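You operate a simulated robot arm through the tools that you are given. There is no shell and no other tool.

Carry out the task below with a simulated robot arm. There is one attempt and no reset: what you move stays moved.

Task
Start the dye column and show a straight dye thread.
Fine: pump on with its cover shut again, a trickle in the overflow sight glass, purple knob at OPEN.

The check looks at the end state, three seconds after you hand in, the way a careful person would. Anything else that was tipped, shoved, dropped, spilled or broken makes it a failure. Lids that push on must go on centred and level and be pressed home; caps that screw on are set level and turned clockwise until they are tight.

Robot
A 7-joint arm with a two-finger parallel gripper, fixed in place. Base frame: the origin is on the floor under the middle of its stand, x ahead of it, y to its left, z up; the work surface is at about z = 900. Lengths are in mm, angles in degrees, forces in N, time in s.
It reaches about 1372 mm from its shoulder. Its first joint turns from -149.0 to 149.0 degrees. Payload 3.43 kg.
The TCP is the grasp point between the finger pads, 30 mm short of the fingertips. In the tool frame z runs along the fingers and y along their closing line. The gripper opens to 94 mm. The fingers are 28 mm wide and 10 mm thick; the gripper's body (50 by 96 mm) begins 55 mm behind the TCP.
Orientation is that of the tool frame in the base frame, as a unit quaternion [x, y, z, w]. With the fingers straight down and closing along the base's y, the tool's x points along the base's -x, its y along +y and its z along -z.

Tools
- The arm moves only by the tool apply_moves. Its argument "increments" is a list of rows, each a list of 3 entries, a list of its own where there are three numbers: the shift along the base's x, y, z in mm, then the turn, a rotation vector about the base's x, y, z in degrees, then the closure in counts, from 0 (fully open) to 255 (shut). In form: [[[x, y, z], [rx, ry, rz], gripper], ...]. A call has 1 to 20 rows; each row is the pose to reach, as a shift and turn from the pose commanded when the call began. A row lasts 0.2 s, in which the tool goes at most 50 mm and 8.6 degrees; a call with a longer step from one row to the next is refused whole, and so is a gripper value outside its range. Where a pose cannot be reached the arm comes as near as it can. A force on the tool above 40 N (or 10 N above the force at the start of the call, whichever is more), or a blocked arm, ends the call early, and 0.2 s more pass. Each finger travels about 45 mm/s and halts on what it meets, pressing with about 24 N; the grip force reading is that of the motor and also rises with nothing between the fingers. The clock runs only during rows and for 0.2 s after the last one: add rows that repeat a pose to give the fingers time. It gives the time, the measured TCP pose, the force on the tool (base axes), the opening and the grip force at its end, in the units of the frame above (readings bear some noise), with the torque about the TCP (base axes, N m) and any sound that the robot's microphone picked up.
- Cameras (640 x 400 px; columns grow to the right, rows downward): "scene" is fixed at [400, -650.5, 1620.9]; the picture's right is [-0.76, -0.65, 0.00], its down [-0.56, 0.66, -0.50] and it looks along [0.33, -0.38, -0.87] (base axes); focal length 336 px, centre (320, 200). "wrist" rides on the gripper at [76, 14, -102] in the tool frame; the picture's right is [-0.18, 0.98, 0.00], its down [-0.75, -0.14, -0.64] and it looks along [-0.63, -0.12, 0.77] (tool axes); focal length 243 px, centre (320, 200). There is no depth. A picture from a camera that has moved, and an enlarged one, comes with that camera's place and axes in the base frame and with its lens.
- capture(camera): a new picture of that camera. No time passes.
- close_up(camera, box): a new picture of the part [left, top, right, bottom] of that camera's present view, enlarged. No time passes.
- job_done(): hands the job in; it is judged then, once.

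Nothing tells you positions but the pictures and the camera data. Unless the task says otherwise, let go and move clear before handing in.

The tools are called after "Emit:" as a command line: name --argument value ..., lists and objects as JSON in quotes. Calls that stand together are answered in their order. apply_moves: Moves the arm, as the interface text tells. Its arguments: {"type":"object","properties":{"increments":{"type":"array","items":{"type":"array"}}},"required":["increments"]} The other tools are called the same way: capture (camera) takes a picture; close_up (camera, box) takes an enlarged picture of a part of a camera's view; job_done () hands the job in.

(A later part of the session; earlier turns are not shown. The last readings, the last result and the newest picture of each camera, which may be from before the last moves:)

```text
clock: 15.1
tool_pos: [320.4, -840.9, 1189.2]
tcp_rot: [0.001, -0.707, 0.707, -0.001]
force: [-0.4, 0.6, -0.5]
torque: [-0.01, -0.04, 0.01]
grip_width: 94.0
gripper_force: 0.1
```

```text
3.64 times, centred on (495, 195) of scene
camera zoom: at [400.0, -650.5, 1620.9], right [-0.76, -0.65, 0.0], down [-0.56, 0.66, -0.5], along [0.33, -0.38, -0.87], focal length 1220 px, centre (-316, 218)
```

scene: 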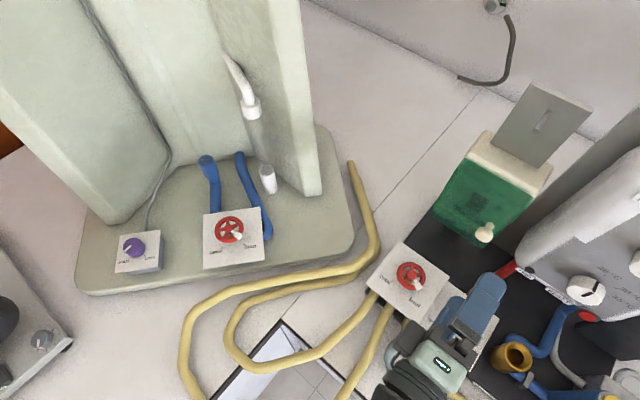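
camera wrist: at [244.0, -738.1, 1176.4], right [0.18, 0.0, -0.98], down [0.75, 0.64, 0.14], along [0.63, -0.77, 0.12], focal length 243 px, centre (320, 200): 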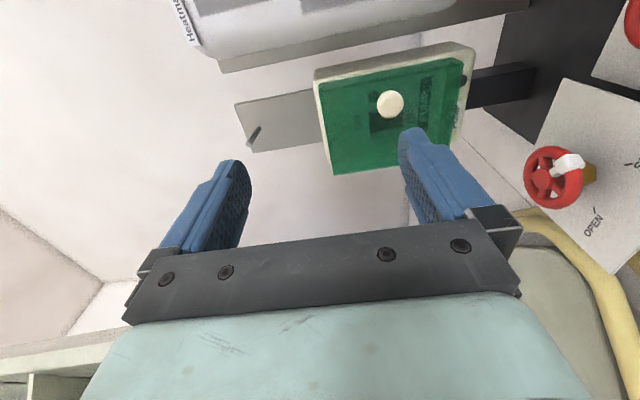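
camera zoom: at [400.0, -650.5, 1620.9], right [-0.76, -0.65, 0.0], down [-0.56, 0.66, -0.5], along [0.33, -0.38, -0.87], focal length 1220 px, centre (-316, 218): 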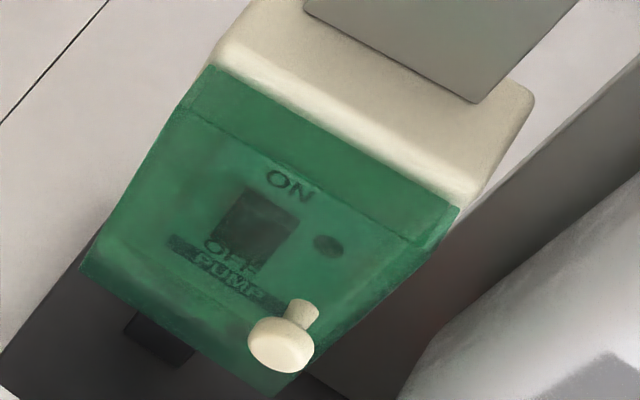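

I now read the cover as a hood about 28 mm deep: outer face at y≈-1022, x 325–437, z 1040–1193, knob head ≈ (343,-1000,1118) by the -x edge, so the hinge should be on the +x side. The rocker under it is at ≈ (381,-1050,1116) with ON on top. I'll move to a pre-grasp in front of the knob.

Emit:
apply_moves --increments '[[[5, -15, -15], [0, 0, 0], 0], [[12, -35, -35], [0, 0, 0], 0], [[18, -60, -55], [0, 0, 0], 0], [[22.6, -89, -71], [0, 0, 0], 0], [[22.6, -89, -71], [0, 0, 0], 0]]'

Emit:
capture --camera "wrist"

Emit:
close_up --camera "scene" --box '[400, 140, 600, 340]'

```text
clock: 16.2
tool_pos: [344.6, -929.1, 1117.2]
tcp_rot: [-0.001, 0.708, -0.707, 0.0]
force: [0.3, 0.1, -0.3]
torque: [-0.01, 0.03, -0.01]
grip_width: 93.9
gripper_force: 0.1
```

```text
taken
camera wrist: at [267.3, -826.0, 1103.7], right [0.18, 0.0, -0.98], down [0.75, 0.64, 0.14], along [0.63, -0.77, 0.12], focal length 243 px, centre (320, 200)
```

wrist: 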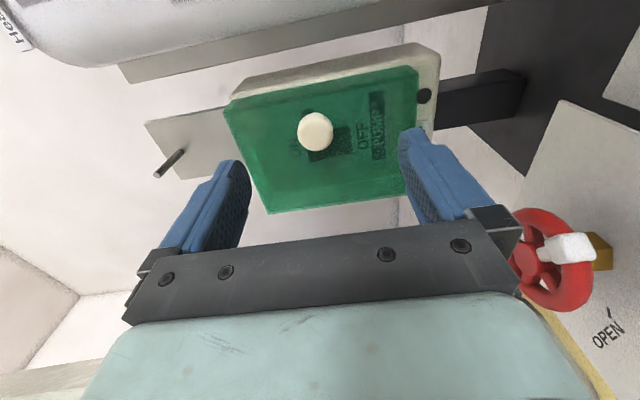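

```text
2.00 times, centred on (500, 240) of scene
camera zoom: at [400.0, -650.5, 1620.9], right [-0.76, -0.65, 0.0], down [-0.56, 0.66, -0.5], along [0.33, -0.38, -0.87], focal length 671 px, centre (-40, 120)
```

zoom: 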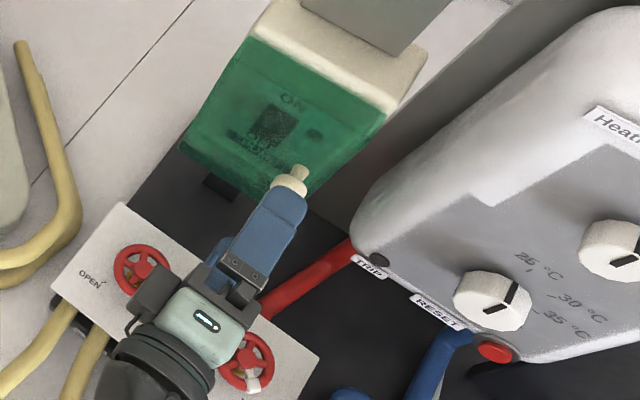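

The knob sits at about (343,-998,1121), nearly on the tool axis. I'll advance so the fingers straddle it and then close.

Emit:
apply_moves --increments '[[[-1, -15, 4], [0, 0, 0], 0], [[-1, -30, 4], [0, 0, 0], 0], [[-1, -45, 4], [0, 0, 0], 0], [[-1, -56, 4], [0, 0, 0], 0], [[-1, -56, 4], [0, 0, 0], 0]]'

Emit:
capture --camera "wrist"

Emit:
close_up --camera "scene" --box '[420, 160, 560, 300]'

```text
clock: 17.4
tool_pos: [343.5, -985.6, 1122.9]
tcp_rot: [-0.001, 0.708, -0.706, 0.0]
force: [-0.8, 0.0, -0.7]
torque: [0.0, -0.01, 0.03]
grip_width: 93.9
gripper_force: 0.0
```

```text
taken
camera wrist: at [266.1, -882.5, 1109.5], right [0.18, 0.0, -0.98], down [0.75, 0.64, 0.14], along [0.63, -0.77, 0.12], focal length 243 px, centre (320, 200)
```

wrist: 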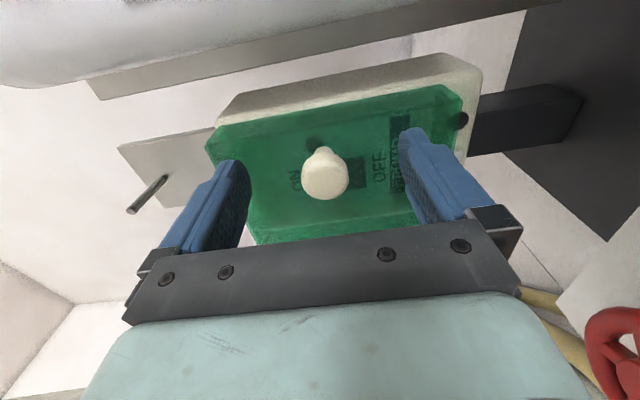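

```text
2.86 times, centred on (490, 230) of scene
camera zoom: at [400.0, -650.5, 1620.9], right [-0.76, -0.65, 0.0], down [-0.56, 0.66, -0.5], along [0.33, -0.38, -0.87], focal length 959 px, centre (-166, 114)
```

zoom: 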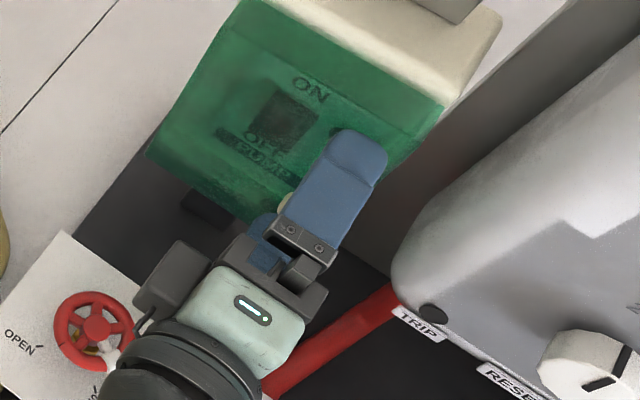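

Well aligned. Closing the fingers on the knob.

Emit:
apply_moves --increments '[[[0, 0, -2], [0, 0, 0], 100], [[0, 0, -2], [0, 0, 0], 160], [[0, 0, -2], [0, 0, 0], 200], [[0, 0, -2], [0, 0, 0], 255], [[0, 0, -2], [0, 0, 0], 255], [[0, 0, -2], [0, 0, 0], 255], [[0, 0, -2], [0, 0, 0], 255]]'

Emit:
capture --camera "wrist"

```text
clock: 19.1
tool_pos: [343.9, -983.7, 1120.0]
tcp_rot: [0.0, 0.708, -0.706, 0.0]
force: [-1.1, 2.8, -10.3]
torque: [0.13, -0.03, 0.13]
grip_width: 24.9
gripper_force: 44.7
```

```text
taken
camera wrist: at [266.3, -882.4, 1106.8], right [0.18, 0.0, -0.98], down [0.75, 0.64, 0.14], along [0.63, -0.77, 0.12], focal length 243 px, centre (320, 200)
```

wrist: 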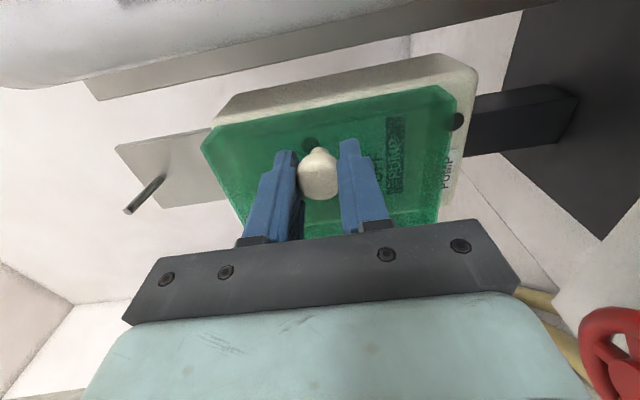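

The knob is gripped (24.9 mm). I'll make a small test swing of 6° about a presumed vertical hinge at the +x edge and read the forces.

Emit:
apply_moves --increments '[[[0, 0, -1.5], [0, 0, 0], 255], [[2.4, 3.2, -1.5], [0, 0, -2], 255], [[4.9, 6.3, -1.5], [0, 0, -4], 255], [[7.4, 9.4, -1.5], [0, 0, -6], 255], [[7.4, 9.4, -1.5], [0, 0, -6], 255]]'

Emit:
capture --camera "wrist"

Emit:
close_up --camera "scene" --box '[420, 140, 560, 280]'

```text
clock: 20.2
tool_pos: [350.9, -975.2, 1120.0]
tcp_rot: [0.038, 0.706, -0.706, -0.037]
force: [-2.5, 3.0, 11.1]
torque: [-0.14, 0.02, 0.18]
grip_width: 24.7
gripper_force: 44.9
```

```text
taken
camera wrist: at [284.4, -865.6, 1106.5], right [0.18, -0.02, -0.98], down [0.82, 0.56, 0.14], along [0.55, -0.83, 0.12], focal length 243 px, centre (320, 200)
```

wrist: 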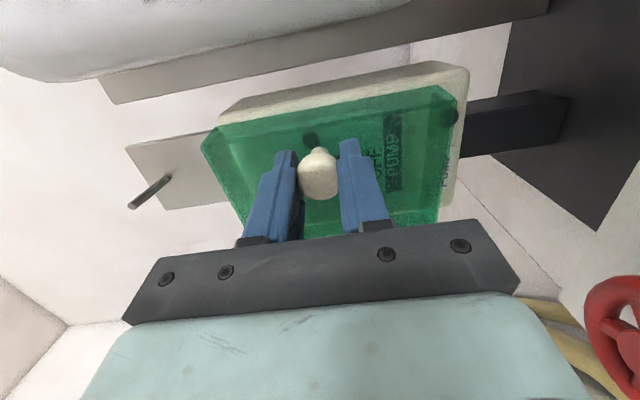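

```text
2.86 times, centred on (490, 210) of scene
camera zoom: at [400.0, -650.5, 1620.9], right [-0.76, -0.65, 0.0], down [-0.56, 0.66, -0.5], along [0.33, -0.38, -0.87], focal length 959 px, centre (-166, 171)
```

zoom: 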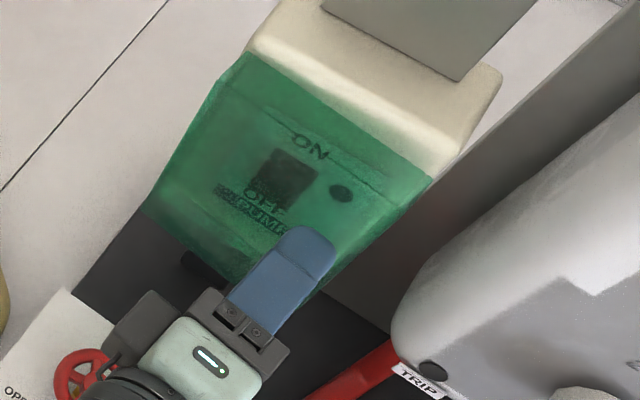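

The swing confirms a vertical hinge at the +x edge with low force. I'll continue along the arc to about 48°.

Emit:
apply_moves --increments '[[[8.3, 8.5, 0.8], [0, 0, -6], 255], [[17.6, 16.1, 0.8], [0, 0, -12], 255], [[27.5, 22.7, 0.8], [0, 0, -18], 255], [[38.1, 28.2, 0.8], [0, 0, -24], 255], [[49.3, 32.6, 0.8], [0, 0, -30], 255], [[60.8, 35.8, 0.8], [0, 0, -36], 255], [[72.6, 37.8, 0.8], [0, 0, -42], 255], [[72.6, 37.8, 0.8], [0, 0, -42], 255]]'

Emit:
capture --camera "wrist"

Emit:
capture --camera "scene"

```text
clock: 22.1
tool_pos: [422.6, -934.6, 1121.5]
tcp_rot: [0.29, 0.646, -0.644, -0.289]
force: [-8.0, 34.5, -9.0]
torque: [0.09, -0.09, -0.26]
grip_width: 25.0
gripper_force: 45.1
```

```text
taken
camera wrist: at [446.5, -810.0, 1106.8], right [0.13, -0.14, -0.98], down [0.98, -0.14, 0.14], along [-0.15, -0.98, 0.12], focal length 243 px, centre (320, 200)
```

wrist: 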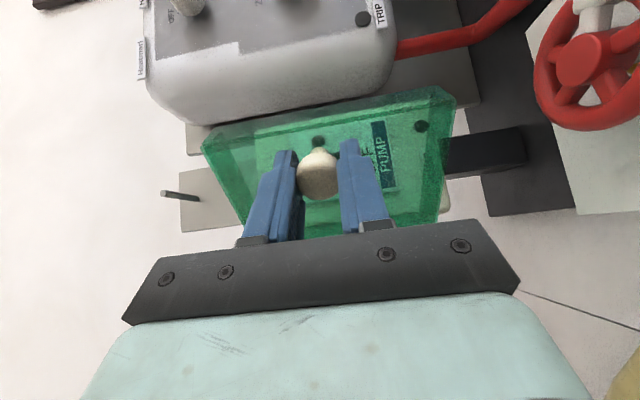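

```text
taken
```

scene: 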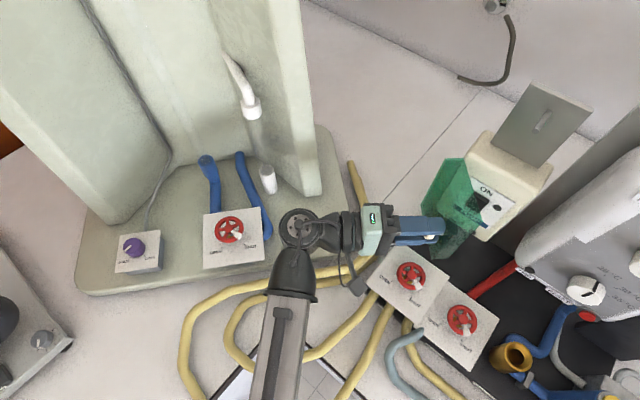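

The cover is open about 48°, with some side load from my hinge estimate. I'll relieve it, release the knob and back out, then go around to push the cover further from inside.

Emit:
apply_moves --increments '[[[0, 3, 0.5], [0, 0, 0], 255], [[0, 3, 0.5], [0, 0, 0], 180], [[0, 3, 0.5], [0, 0, 0], 100], [[0, 3, 0.5], [0, 0, 0], 0], [[0, 3, 0.5], [0, 0, 0], 0], [[0, 3, 0.5], [0, 0, 0], 0], [[12, 14, 0.5], [0, 0, 0], 0], [[30, 30, 0.5], [0, 0, 0], 0], [[45, 43, 0.5], [0, 0, 0], 0], [[45, 43, 0.5], [0, 0, 0], 0]]'

Emit:
capture --camera "wrist"

Emit:
close_up --camera "scene" --box '[400, 130, 560, 280]'

```text
clock: 24.2
tool_pos: [467.7, -894.3, 1121.9]
tcp_rot: [0.287, 0.647, -0.646, -0.287]
force: [0.1, 0.1, -0.7]
torque: [0.01, 0.0, 0.01]
grip_width: 93.8
gripper_force: 0.1
```

```text
taken
camera wrist: at [491.6, -769.3, 1107.4], right [0.12, -0.14, -0.98], down [0.98, -0.13, 0.14], along [-0.15, -0.98, 0.12], focal length 243 px, centre (320, 200)
```

wrist: 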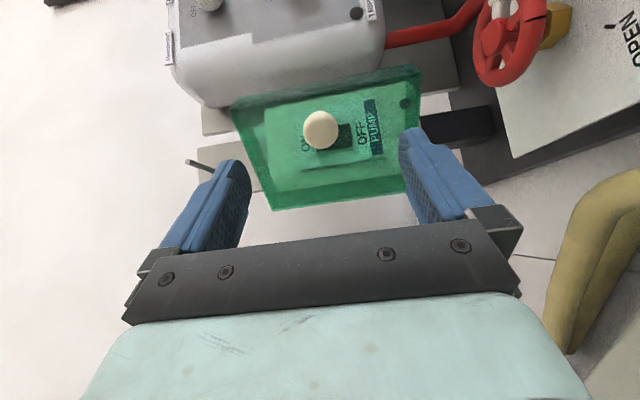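

```text
2.67 times, centred on (480, 205) of scene
camera zoom: at [400.0, -650.5, 1620.9], right [-0.76, -0.65, 0.0], down [-0.56, 0.66, -0.5], along [0.33, -0.38, -0.87], focal length 895 px, centre (-107, 187)
```

zoom: 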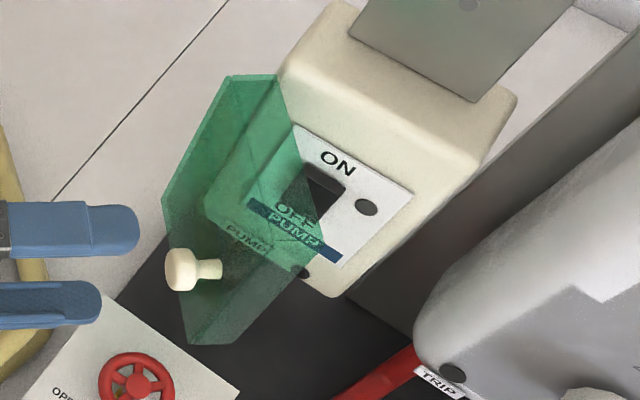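

The cover stays open by itself at ~50° and the rocker is visible. I'll go around to the -x side with closed fingers.

Emit:
apply_moves --increments '[[[-5, 30, 0], [0, 0, 8], 0], [[-30, 55, 0], [0, 0, 16], 60], [[-60, 65, 0], [0, 0, 24], 120], [[-90, 65, 0], [0, 0, 32], 180], [[-118, 60, 0], [0, 0, 40], 255], [[-140, 40, 0], [0, 0, 48], 255], [[-140, 10, 0], [0, 0, 48], 255], [[-140, 10, 0], [0, 0, 48], 255], [[-140, 10, 0], [0, 0, 48], 255]]'

Emit:
capture --camera "wrist"

Emit:
close_up --camera "scene" --box '[400, 130, 560, 280]'

```text
clock: 26.2
tool_pos: [328.3, -885.2, 1120.8]
tcp_rot: [0.0, 0.708, -0.706, 0.001]
force: [1.2, 0.1, 0.1]
torque: [-0.02, 0.04, -0.02]
grip_width: 0.0
gripper_force: 23.6
```

```text
taken
camera wrist: at [251.6, -782.9, 1106.9], right [0.18, 0.0, -0.98], down [0.75, 0.64, 0.14], along [0.63, -0.77, 0.12], focal length 243 px, centre (320, 200)
```

wrist: 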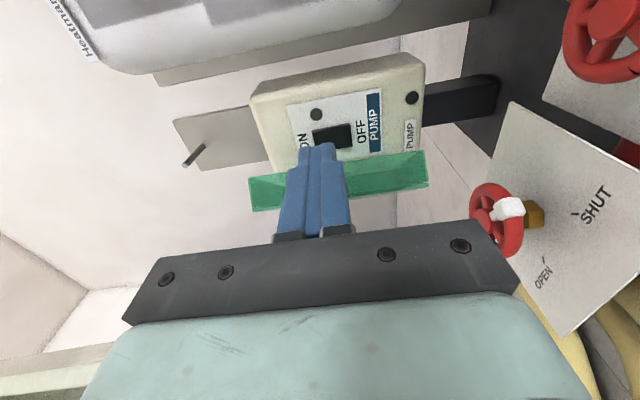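

```text
2.67 times, centred on (480, 205) of scene
camera zoom: at [400.0, -650.5, 1620.9], right [-0.76, -0.65, 0.0], down [-0.56, 0.66, -0.5], along [0.33, -0.38, -0.87], focal length 895 px, centre (-107, 187)
```

zoom: 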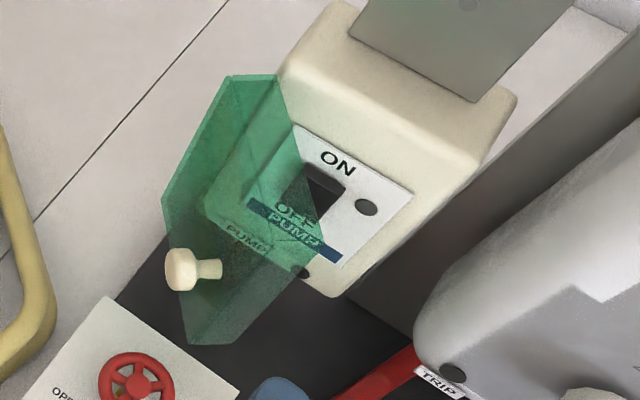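

Emit:
close_up --camera "wrist" --box '[240, 50, 440, 220]'

Emit:
close_up --camera "scene" --box '[460, 160, 520, 220]'

```text
2.35 times, centred on (340, 135) of wrist
camera zoom: at [251.6, -782.9, 1106.9], right [0.18, 0.0, -0.98], down [0.75, 0.64, 0.14], along [0.63, -0.77, 0.12], focal length 571 px, centre (273, 353)
```

zoom: 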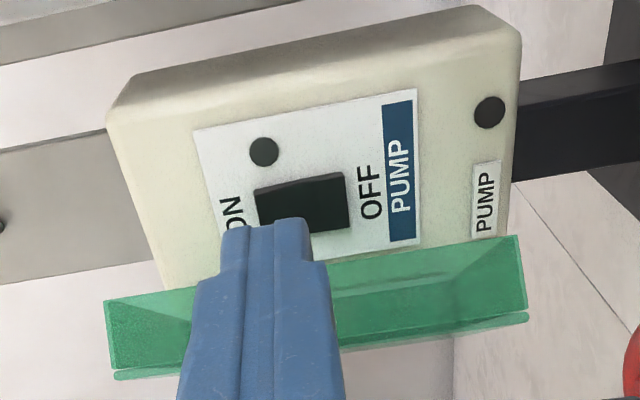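

```text
6.67 times, centred on (490, 190) of scene
camera zoom: at [400.0, -650.5, 1620.9], right [-0.76, -0.65, 0.0], down [-0.56, 0.66, -0.5], along [0.33, -0.38, -0.87], focal length 2238 px, centre (-813, 267)
```

zoom: 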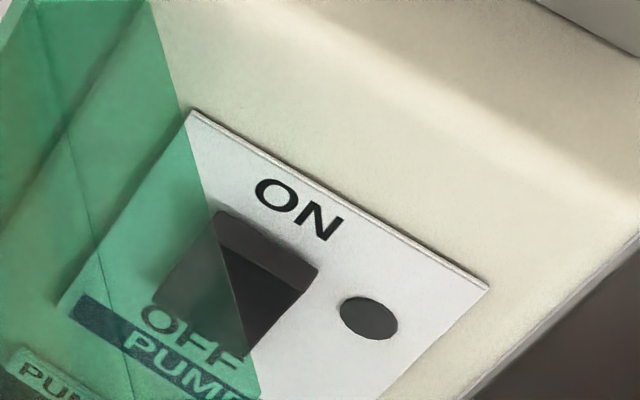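

The rocker is in the OFF state, its upper end standing proud at ≈ (377,-1039,1137). I'll insert the closed fingertips past the cover's free edge and sweep +x to open it beyond 90°.

Emit:
apply_moves --increments '[[[0, -40, 0], [0, 0, 0], 255], [[0, -80, 0], [0, 0, 0], 255], [[15, -80, 0], [0, 0, 0], 255], [[30, -80, 0], [0, 0, 0], 255], [[45, -80, 0], [0, 0, 0], 255], [[60, -80, 0], [0, 0, 0], 255], [[75, -80, 0], [0, 0, 0], 255], [[90, -80, 0], [0, 0, 0], 255], [[102, -80, 0], [0, 0, 0], 255], [[110, -80, 0], [0, 0, 0], 255]]'

Emit:
capture --camera "wrist"

Emit:
close_up --camera "scene" --box '[400, 130, 560, 280]'

```text
clock: 28.4
tool_pos: [439.3, -964.7, 1121.6]
tcp_rot: [-0.001, 0.708, -0.706, 0.0]
force: [-0.7, -0.2, 0.4]
torque: [0.0, 0.04, 0.01]
grip_width: 0.0
gripper_force: 24.0
```

```text
taken
camera wrist: at [361.3, -862.7, 1107.8], right [0.18, 0.0, -0.98], down [0.75, 0.64, 0.14], along [0.63, -0.77, 0.12], focal length 243 px, centre (320, 200)
```

wrist: 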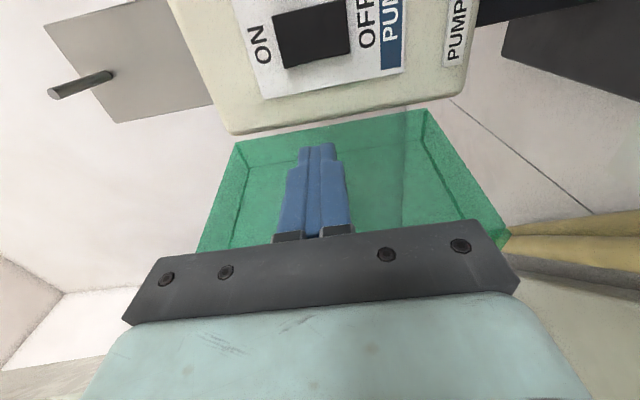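

```text
2.67 times, centred on (480, 205) of scene
camera zoom: at [400.0, -650.5, 1620.9], right [-0.76, -0.65, 0.0], down [-0.56, 0.66, -0.5], along [0.33, -0.38, -0.87], focal length 895 px, centre (-107, 187)
```

zoom: 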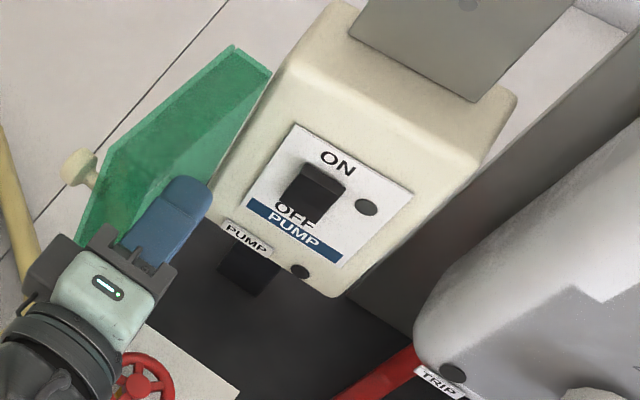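

The cover is now open ~100°. Next I'll line the closed fingertips up with the rocker's upper half.

Emit:
apply_moves --increments '[[[-15, 10, 3], [0, 0, 0], 255], [[-30, 10, 6], [0, 0, 0], 255], [[-45, 5, 9], [0, 0, 0], 255], [[-61, -10, 11], [0, 0, 0], 255], [[-61, -25, 11], [0, 0, 0], 255], [[-61, -25, 11], [0, 0, 0], 255]]'

Emit:
capture --camera "wrist"

Emit:
close_up --camera "scene" --box '[440, 150, 540, 250]'

```text
clock: 29.9
tool_pos: [376.9, -989.7, 1132.1]
tcp_rot: [0.0, 0.708, -0.707, 0.001]
force: [0.3, 0.1, -1.3]
torque: [0.03, 0.01, 0.04]
grip_width: 0.2
gripper_force: 24.2
```

```text
taken
camera wrist: at [299.5, -887.7, 1118.2], right [0.18, 0.0, -0.98], down [0.75, 0.64, 0.14], along [0.63, -0.77, 0.12], focal length 243 px, centre (320, 200)
```

wrist: 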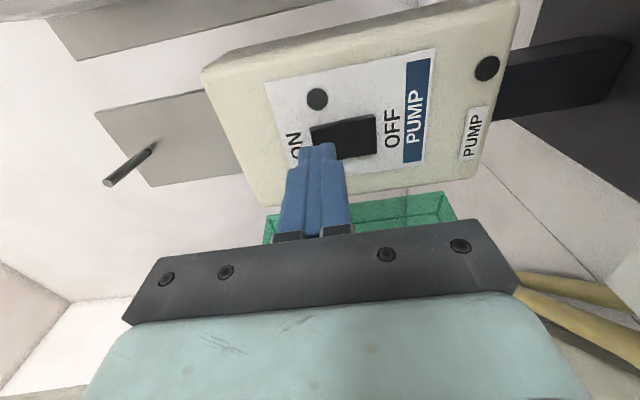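

```text
4.00 times, centred on (490, 200) of scene
camera zoom: at [400.0, -650.5, 1620.9], right [-0.76, -0.65, 0.0], down [-0.56, 0.66, -0.5], along [0.33, -0.38, -0.87], focal length 1342 px, centre (-360, 200)
```

zoom: 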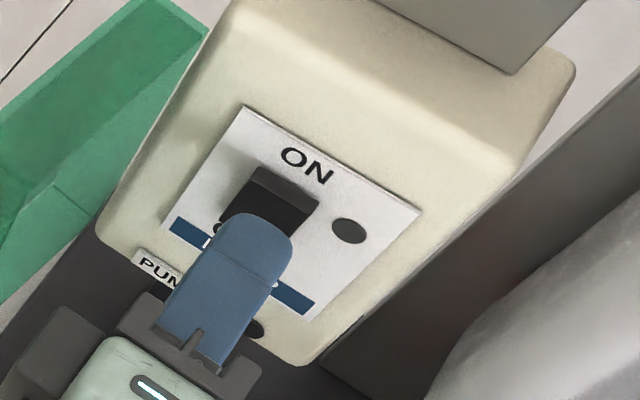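

Aligned: the tool axis meets the rocker ~7 mm below its upper end. I'll press straight in slowly, watching force and sound.

Emit:
apply_moves --increments '[[[-4, -8, 0], [0, 0, 0], 255], [[-4, -14, 0], [0, 0, 0], 255], [[-4, -18, 0], [0, 0, 0], 255], [[-4, -21, 0], [0, 0, 0], 255], [[-4, -24, 0], [0, 0, 0], 255], [[-4, -26, 0], [0, 0, 0], 255]]'

Emit:
capture --camera "wrist"

Emit:
close_up --camera "scene" --box '[440, 150, 540, 250]'

```text
clock: 31.2
tool_pos: [373.0, -1009.5, 1132.1]
tcp_rot: [0.001, -0.707, 0.708, -0.001]
force: [0.4, 12.8, 5.3]
torque: [-0.03, 0.07, -0.08]
grip_width: 0.2
gripper_force: 24.4
heard: click
stopped in row 6: the force on the tool passed its limit at 44 N (the readings are from after the stop); the commanded pose is now the measured one
```

```text
taken
camera wrist: at [295.2, -908.1, 1118.0], right [0.18, 0.0, -0.98], down [0.75, 0.64, 0.14], along [0.63, -0.77, 0.12], focal length 243 px, centre (320, 200)
```

wrist: 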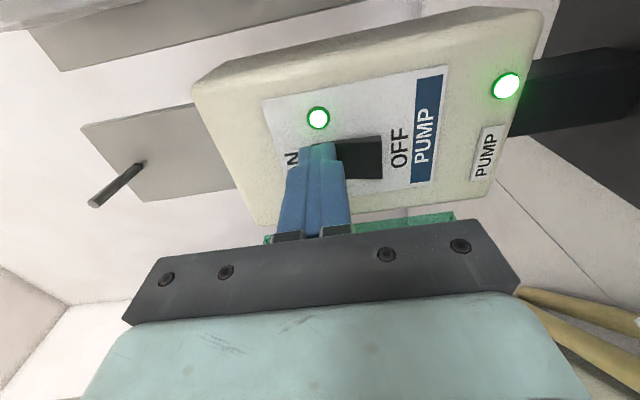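

```text
4.00 times, centred on (490, 200) of scene
camera zoom: at [400.0, -650.5, 1620.9], right [-0.76, -0.65, 0.0], down [-0.56, 0.66, -0.5], along [0.33, -0.38, -0.87], focal length 1342 px, centre (-360, 200)
```

zoom: 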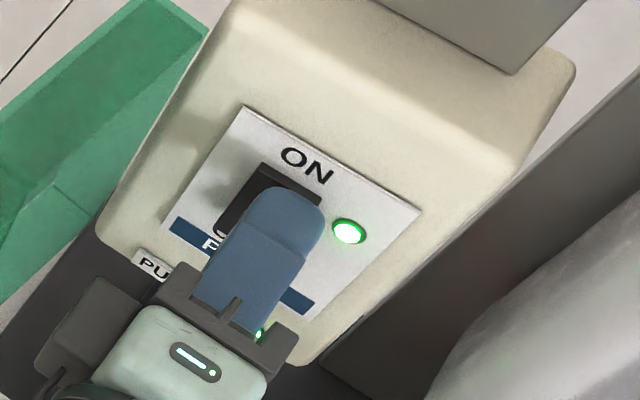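

A click and both green lamps are lit: the pump is ON. Now I'll retract and go around to the cover's outer side to push it shut.

Emit:
apply_moves --increments '[[[0, 40, 5], [0, 0, 0], 255], [[0, 80, 15], [0, 0, 0], 255], [[0, 120, 28], [0, 0, 0], 255], [[45, 132, 28], [0, 0, 0], 255], [[90, 132, 28], [0, 0, 0], 255], [[135, 132, 28], [0, 0, 0], 255], [[172, 125, 28], [0, 0, 0], 255], [[172, 90, 28], [0, 0, 0], 255], [[172, 55, 28], [0, 0, 0], 255], [[172, 55, 28], [0, 0, 0], 255]]'

Emit:
capture --camera "wrist"

Emit:
capture --camera "scene"

```text
clock: 33.4
tool_pos: [543.5, -960.0, 1159.5]
tcp_rot: [0.0, 0.708, -0.707, 0.001]
force: [0.0, -0.3, -0.1]
torque: [-0.01, 0.0, 0.01]
grip_width: 0.0
gripper_force: 24.0
```

```text
taken
camera wrist: at [465.5, -856.4, 1144.7], right [0.18, 0.0, -0.98], down [0.75, 0.64, 0.14], along [0.63, -0.77, 0.12], focal length 243 px, centre (320, 200)
```

wrist: 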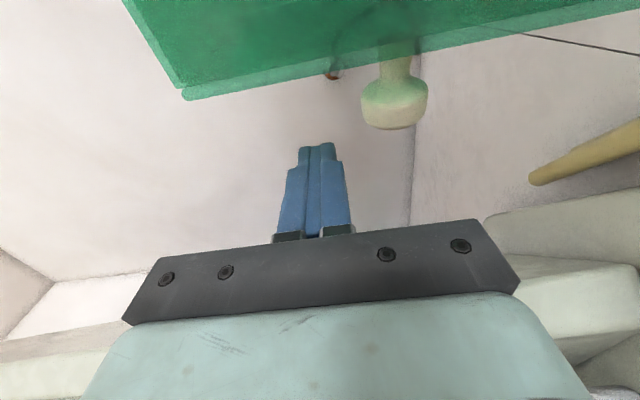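

```text
taken
```

scene: 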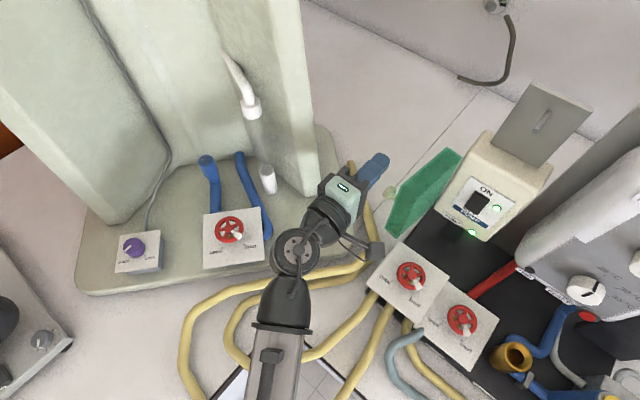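

Clear path. Sweeping -x to swing the cover back, then pressing -y to shut it.

Emit:
apply_moves --increments '[[[-30, 0, 0], [0, 0, 0], 255], [[-50, 0, 0], [0, 0, 0], 255], [[-66, 0, 0], [0, 0, 0], 255], [[-82, 0, 0], [0, 0, 0], 255], [[-98, 0, 0], [0, 0, 0], 255], [[-112, 0, 0], [0, 0, 0], 255], [[-125, 0, 0], [0, 0, 0], 255], [[-138, -2, 0], [0, 0, 0], 255], [[-148, -8, 0], [0, 0, 0], 255], [[-155, -16, 0], [0, 0, 0], 255], [[-158, -23, 0], [0, 0, 0], 255], [[-158, -28, 0], [0, 0, 0], 255]]'

Emit:
capture --camera "wrist"

Emit:
close_up --camera "scene" --box '[400, 130, 560, 280]'

```text
clock: 36.0
tool_pos: [386.9, -984.2, 1158.1]
tcp_rot: [0.0, 0.708, -0.706, 0.001]
force: [-0.7, 0.5, 0.2]
torque: [0.01, 0.04, 0.01]
grip_width: 0.0
gripper_force: 24.0
```

```text
taken
camera wrist: at [309.6, -883.2, 1144.5], right [0.18, 0.0, -0.98], down [0.75, 0.64, 0.14], along [0.63, -0.77, 0.12], focal length 243 px, centre (320, 200)
```

wrist: 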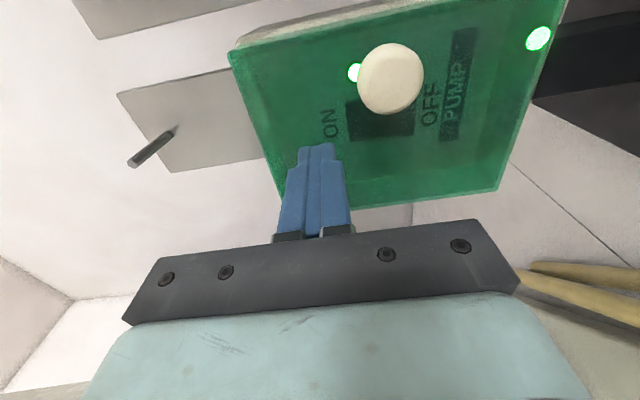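

```text
2.67 times, centred on (480, 205) of scene
camera zoom: at [400.0, -650.5, 1620.9], right [-0.76, -0.65, 0.0], down [-0.56, 0.66, -0.5], along [0.33, -0.38, -0.87], focal length 895 px, centre (-107, 187)
```

zoom: 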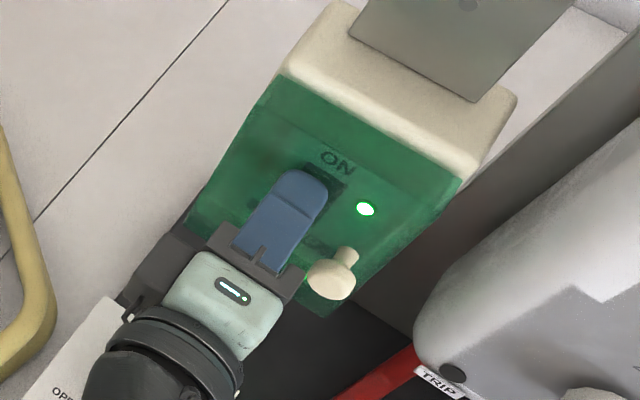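

Almost shut; I'll press gently further until I feel resistance.

Emit:
apply_moves --increments '[[[-6, -3, 0], [0, 0, 0], 255], [[-8, -6, 0], [0, 0, 0], 255], [[-8, -9, 0], [0, 0, 0], 255], [[-8, -11, 0], [0, 0, 0], 255], [[-8, -13, 0], [0, 0, 0], 255], [[-8, -15, 0], [0, 0, 0], 255]]'

Emit:
close_up --camera "wrist" --box '[180, 0, 560, 220]'

Emit:
close_up --camera "scene" --box '[430, 140, 550, 260]'

```text
clock: 36.7
tool_pos: [382.5, -986.1, 1158.7]
tcp_rot: [0.003, -0.707, 0.707, -0.003]
force: [5.4, 13.5, 0.7]
torque: [-0.03, 0.09, -0.01]
grip_width: 0.1
gripper_force: 24.1
stopped in row 3: the force on the tool passed its limit at 45 N (the readings are from after the stop); the commanded pose is now the measured one
```

```text
1.68 times, centred on (370, 110) of wrist
camera zoom: at [304.4, -884.8, 1144.8], right [0.19, 0.0, -0.98], down [0.75, 0.65, 0.14], along [0.64, -0.76, 0.12], focal length 409 px, centre (236, 352)
```

zoom: 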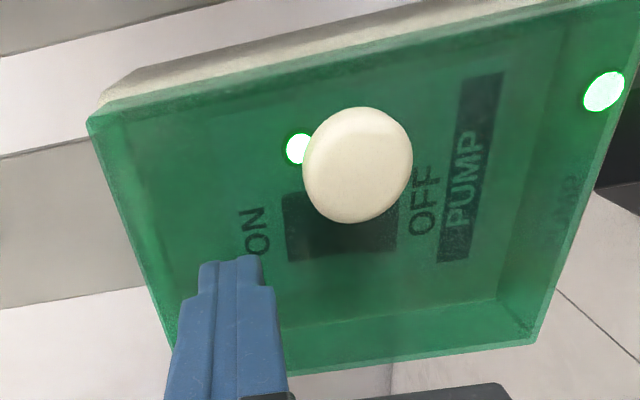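

```text
3.33 times, centred on (490, 200) of scene
camera zoom: at [400.0, -650.5, 1620.9], right [-0.76, -0.65, 0.0], down [-0.56, 0.66, -0.5], along [0.33, -0.38, -0.87], focal length 1119 px, centre (-247, 200)
```

zoom: 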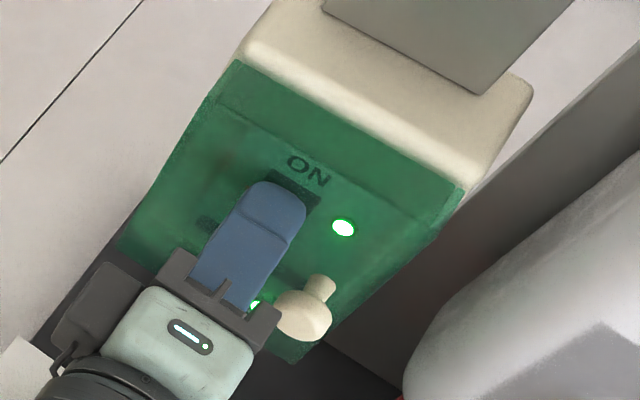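

It now resists; I'll retract to the pose I used before the grasp and compare the cover with the original picture.

Emit:
apply_moves --increments '[[[0, 25, 0], [0, 0, 0], 255], [[-15, 50, -15], [0, 0, 0], 255], [[-38, 57, -41.5], [0, 0, 0], 200], [[-38, 57, -41.5], [0, 0, 0], 100], [[-38, 57, -41.5], [0, 0, 0], 0], [[-38, 57, -41.5], [0, 0, 0], 0], [[-38, 57, -41.5], [0, 0, 0], 0]]'

Emit:
capture --camera "wrist"

Emit:
close_up --camera "scene" --box '[430, 140, 560, 250]'

Emit:
close_up --camera "wrist" --box '[200, 30, 460, 220]'

```text
clock: 38.3
tool_pos: [344.8, -931.3, 1117.5]
tcp_rot: [-0.002, 0.708, -0.707, 0.002]
force: [0.9, -0.1, -0.1]
torque: [0.0, 0.0, 0.0]
grip_width: 93.9
gripper_force: 0.2
```

```text
taken
camera wrist: at [266.1, -829.4, 1103.4], right [0.19, 0.0, -0.98], down [0.75, 0.65, 0.14], along [0.64, -0.76, 0.12], focal length 243 px, centre (320, 200)
```

wrist: 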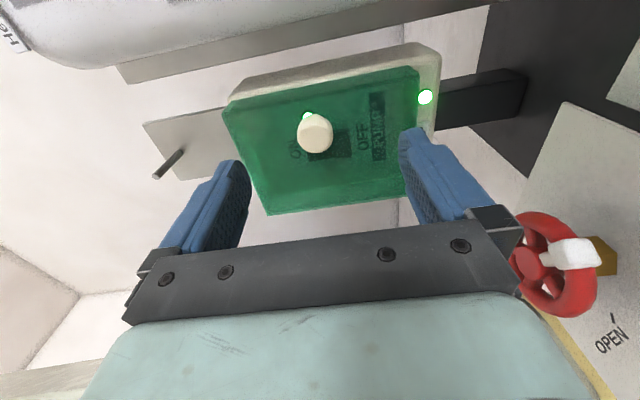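

```text
3.64 times, centred on (495, 195) of scene
camera zoom: at [400.0, -650.5, 1620.9], right [-0.76, -0.65, 0.0], down [-0.56, 0.66, -0.5], along [0.33, -0.38, -0.87], focal length 1220 px, centre (-316, 218)
```

zoom: 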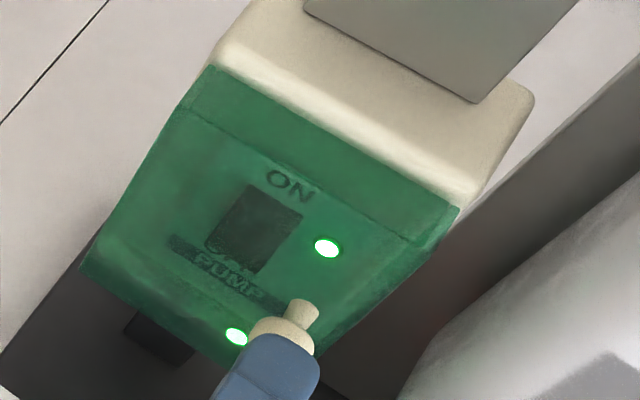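

```text
2.11 times, centred on (330, 125) of wrist
camera zoom: at [266.1, -829.4, 1103.4], right [0.19, 0.0, -0.98], down [0.75, 0.65, 0.14], along [0.64, -0.76, 0.12], focal length 511 px, centre (299, 358)
```

zoom: 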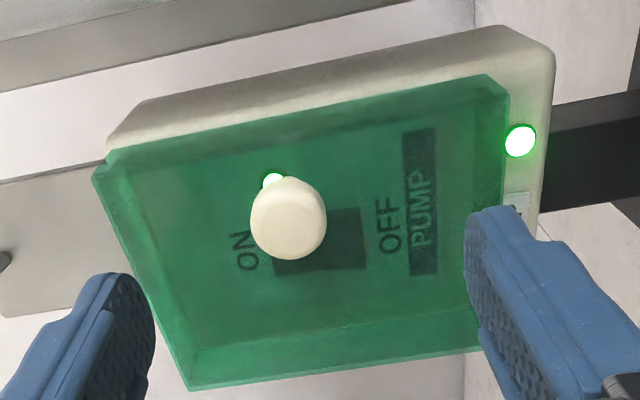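

The cover matches its original closed position exactly, with both lamps lit. Next I'll reorient the gripper to point straight down above the INLET valve V1 near (394,-905).

Emit:
apply_moves --increments '[[[5, 20, 10], [8, -1.4, -1.4], 0], [[10, 45, 20], [16.2, -2.8, -2.8], 0], [[20, 60, 30], [24.3, -4.3, -4.3], 0], [[30, 60, 40], [32.4, -5.7, -5.7], 0], [[40, 60, 40], [40.5, -7.1, -7.1], 0], [[49, 60, 40], [48.5, -8.6, -8.6], 0], [[49, 60, 35], [56.6, -10, -10], 0], [[49, 55, 30], [64.7, -11.4, -11.4], 0], [[49, 45, 20], [72.8, -12.8, -12.8], 0], [[49, 35, 10], [80.9, -14.3, -14.3], 0], [[49, 26, 0], [89, -15.7, -15.7], 0], [[49, 26, -20], [89, -15.7, -15.7], 0], [[49, 26, -20], [89, -15.7, -15.7], 0]]'

Emit:
capture --camera "wrist"

Emit:
capture --camera "scene"

```text
clock: 41.1
tool_pos: [394.1, -903.6, 1095.9]
tcp_rot: [0.174, 0.985, 0.001, 0.004]
force: [0.4, 0.3, 0.1]
torque: [0.03, 0.02, 0.01]
grip_width: 94.1
gripper_force: 0.1
```

```text
taken
camera wrist: at [325.2, -865.3, 1198.7], right [0.51, 0.86, 0.0], down [0.65, -0.39, 0.65], along [0.56, -0.33, -0.76], focal length 243 px, centre (320, 200)
```

wrist: 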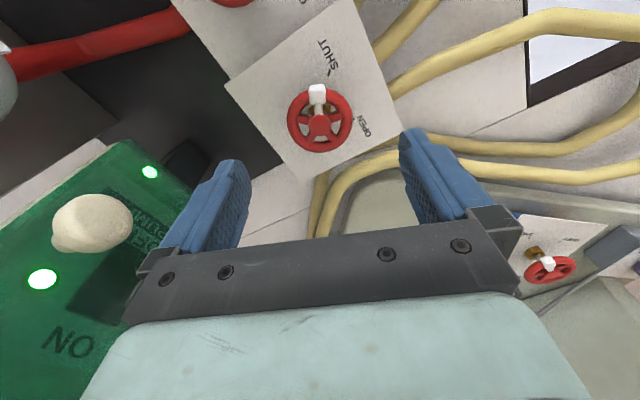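

```text
taken
```

scene: 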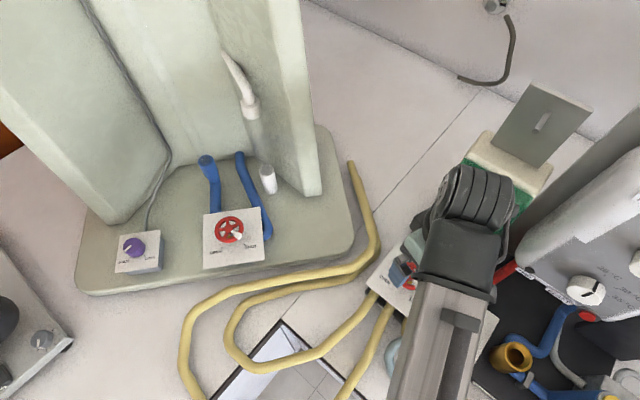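

The wheel is directly under the tool axis. A closer look at the tab and the marks:

Emit:
close_up --camera "wrist" --box '[230, 20, 410, 180]'

Emit:
close_up --camera "wrist" --box '[480, 200, 640, 320]'

Emit:
close_up --camera "scene" --box '[190, 60, 300, 280]'

```text
2.50 times, centred on (320, 100) of wrist
camera zoom: at [325.2, -865.3, 1198.7], right [0.51, 0.86, 0.0], down [0.65, -0.39, 0.65], along [0.56, -0.33, -0.76], focal length 606 px, centre (320, 450)
```

zoom: 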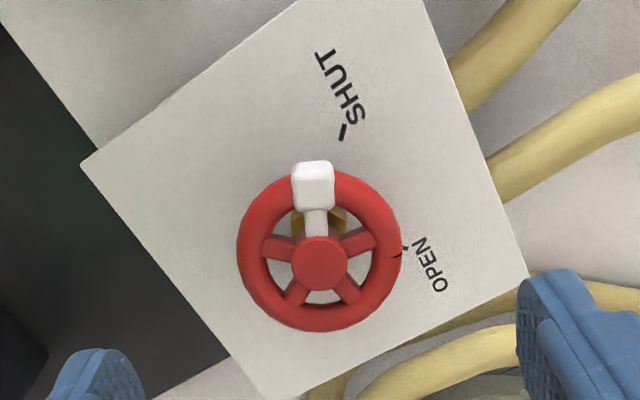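

```text
3.33 times, centred on (560, 260) of wrist
camera zoom: at [325.2, -865.3, 1198.7], right [0.51, 0.86, 0.0], down [0.65, -0.39, 0.65], along [0.56, -0.33, -0.76], focal length 809 px, centre (-480, 0)
```

zoom: 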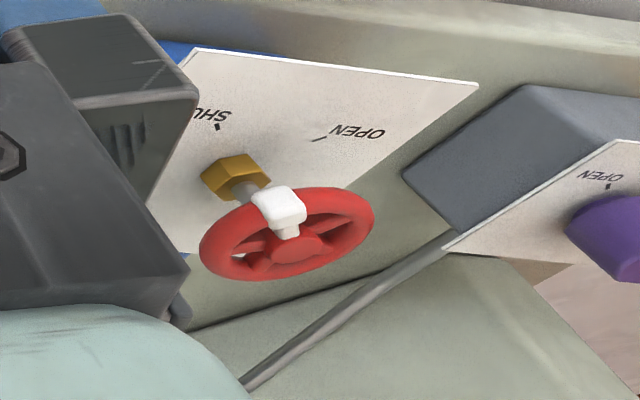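

```text
1.82 times, centred on (245, 170) of scene
camera zoom: at [400.0, -650.5, 1620.9], right [-0.76, -0.65, 0.0], down [-0.56, 0.66, -0.5], along [0.33, -0.38, -0.87], focal length 610 px, centre (456, 254)
```

zoom: 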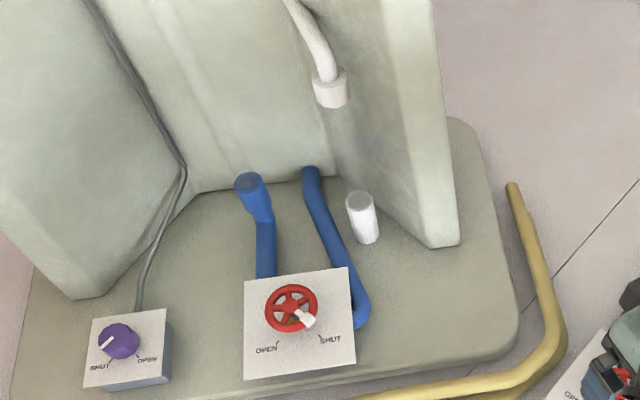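

V1's tab points at SHUT and the stem is vertical. I'll lower the fingers around the wheel rim (about 54 mm in diameter) and close.

Emit:
apply_moves --increments '[[[0, -1, -25], [0, 0, 0], 0], [[0, -1, -50], [0, 0, 0], 0], [[0, -1, -65], [0, 0, 0], 0], [[0, -1, -72], [0, 0, 0], 0], [[0, -1, -72], [0, 0, 0], 0]]'

Emit:
capture --camera "wrist"

```text
clock: 42.3
tool_pos: [393.3, -907.0, 1023.1]
tcp_rot: [0.175, 0.985, 0.0, 0.004]
force: [0.5, 0.0, -0.1]
torque: [0.0, 0.04, -0.02]
grip_width: 94.2
gripper_force: 0.1
```

```text
taken
camera wrist: at [324.2, -866.9, 1126.1], right [0.51, 0.86, 0.0], down [0.65, -0.39, 0.65], along [0.56, -0.33, -0.76], focal length 243 px, centre (320, 200)
```

wrist: 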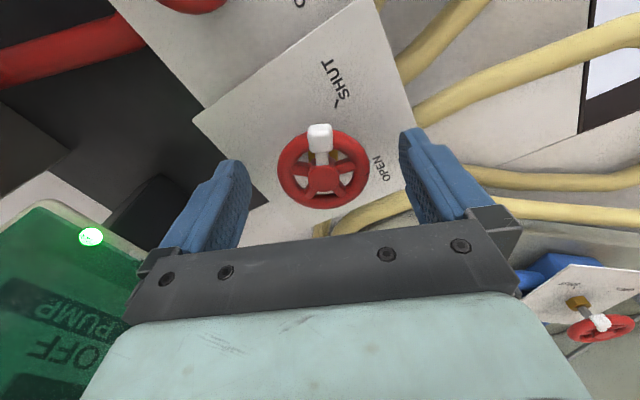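

Emit:
close_up --camera "wrist" --box '[250, 100, 410, 240]'

Emit:
close_up --camera "scene" --box '[350, 220, 470, 340]'

```text
2.86 times, centred on (330, 170) of wrist
camera zoom: at [324.2, -866.9, 1126.1], right [0.51, 0.86, 0.0], down [0.65, -0.39, 0.65], along [0.56, -0.33, -0.76], focal length 693 px, centre (291, 286)
```

zoom: 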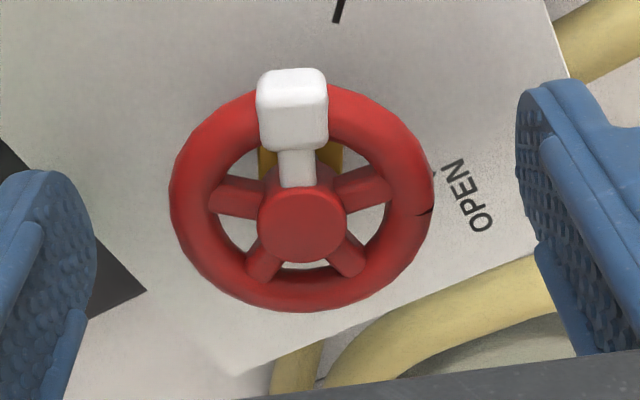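

```text
3.33 times, centred on (410, 280) of scene
camera zoom: at [400.0, -650.5, 1620.9], right [-0.76, -0.65, 0.0], down [-0.56, 0.66, -0.5], along [0.33, -0.38, -0.87], focal length 1119 px, centre (20, -67)
```

zoom: 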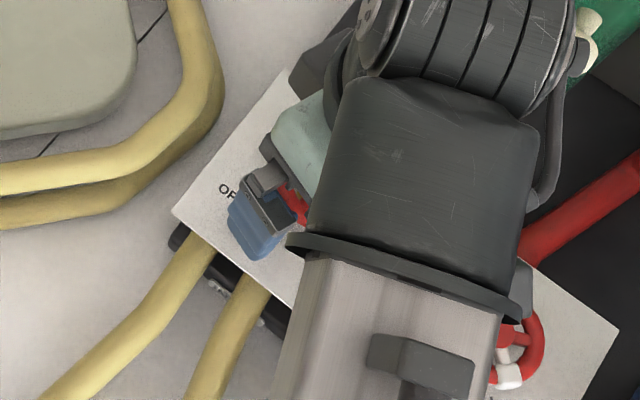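

The wheel center is ≈ (392.6,-904.8,1007). I'll make a small centering shift and close on the rim.

Emit:
apply_moves --increments '[[[-0.7, 2.2, 0], [0, 0, 0], 60], [[-0.7, 2.2, 0], [0, 0, 0], 120], [[-0.7, 2.2, 0], [0, 0, 0], 180], [[-0.7, 2.2, 0], [0, 0, 0], 255], [[-0.7, 2.2, 0], [0, 0, 0], 255], [[-0.7, 2.2, 0], [0, 0, 0], 255]]'

Emit:
capture --camera "wrist"

```text
clock: 43.7
tool_pos: [392.2, -904.2, 1023.8]
tcp_rot: [0.174, 0.985, 0.0, 0.003]
force: [-1.4, -2.7, -0.3]
torque: [-0.14, 0.08, 0.03]
grip_width: 53.5
gripper_force: 44.4
```

```text
taken
camera wrist: at [323.4, -864.7, 1126.5], right [0.51, 0.86, 0.0], down [0.65, -0.39, 0.65], along [0.56, -0.33, -0.76], focal length 243 px, centre (320, 200)
```

wrist: 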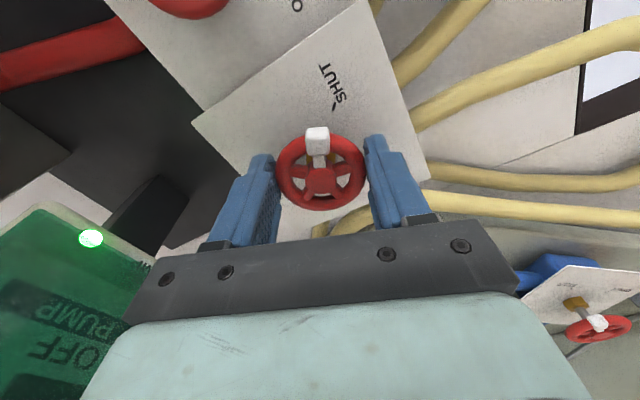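

Good grip at 53.5 mm with little side load. Testing a small counter-clockwise turn (+8°), the usual opening direction.

Emit:
apply_moves --increments '[[[0, 0, 0], [0, 0, 4], 255], [[0, 0, 0], [0, 0, 8], 255], [[0, 0, 0], [0, 0, 8], 255]]'

Emit:
close_up --camera "wrist" --box '[250, 100, 410, 240]'

Emit:
close_up --camera "scene" --box '[190, 60, 300, 280]'

```text
clock: 44.5
tool_pos: [392.1, -904.3, 1023.2]
tcp_rot: [0.104, 0.995, 0.0, 0.003]
force: [-5.6, -8.0, -3.0]
torque: [0.0, -0.36, -0.02]
grip_width: 53.5
gripper_force: 44.7
```

```text
2.86 times, centred on (330, 170) of wrist
camera zoom: at [318.4, -874.8, 1126.5], right [0.39, 0.92, 0.0], down [0.7, -0.3, 0.65], along [0.6, -0.25, -0.76], focal length 693 px, centre (291, 286)
```

zoom: 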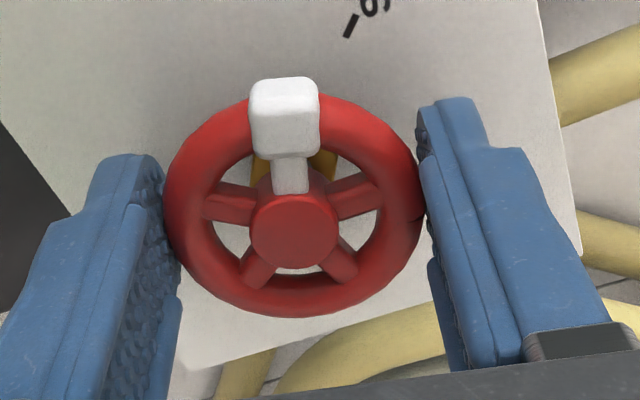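

```text
1.82 times, centred on (245, 170) of scene
camera zoom: at [400.0, -650.5, 1620.9], right [-0.76, -0.65, 0.0], down [-0.56, 0.66, -0.5], along [0.33, -0.38, -0.87], focal length 610 px, centre (456, 254)
```

zoom: 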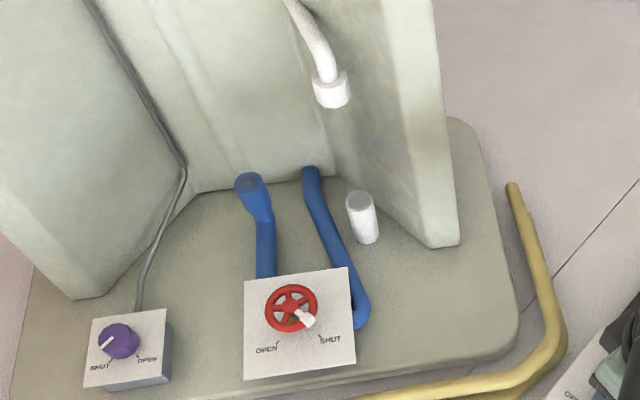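

The wheel turns freely counter-clockwise, with its tab moving away from SHUT. I'll check the sight glass before opening further.

Emit:
close_up --camera "scene" --box '[215, 80, 295, 200]'

Emit:
close_up --camera "scene" --box '[100, 0, 320, 110]'

```text
3.33 times, centred on (255, 140) of scene
camera zoom: at [400.0, -650.5, 1620.9], right [-0.76, -0.65, 0.0], down [-0.56, 0.66, -0.5], along [0.33, -0.38, -0.87], focal length 1119 px, centre (537, 400)
```

zoom: 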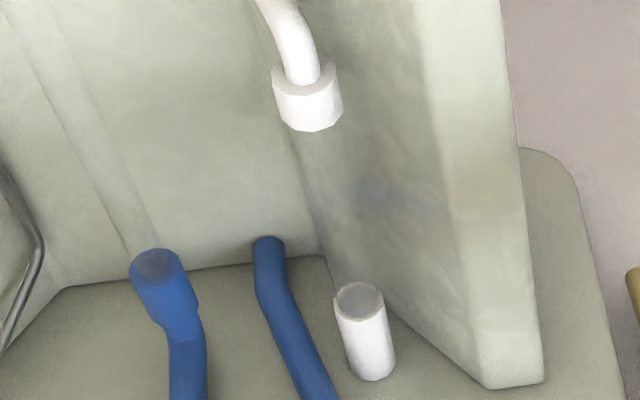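

```text
2.91 times, centred on (210, 55) of scene
camera zoom: at [400.0, -650.5, 1620.9], right [-0.76, -0.65, 0.0], down [-0.56, 0.66, -0.5], along [0.33, -0.38, -0.87], focal length 976 px, centre (640, 622)
```

zoom: 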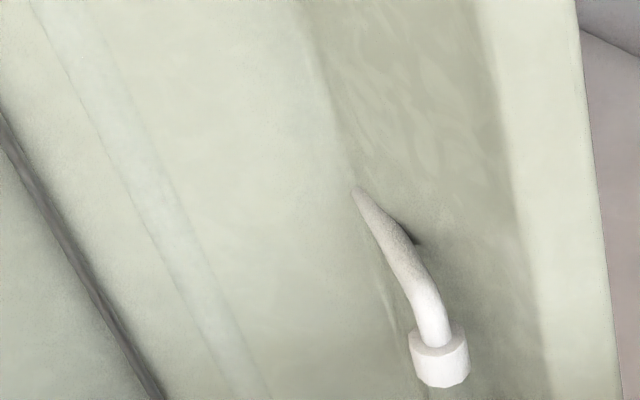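

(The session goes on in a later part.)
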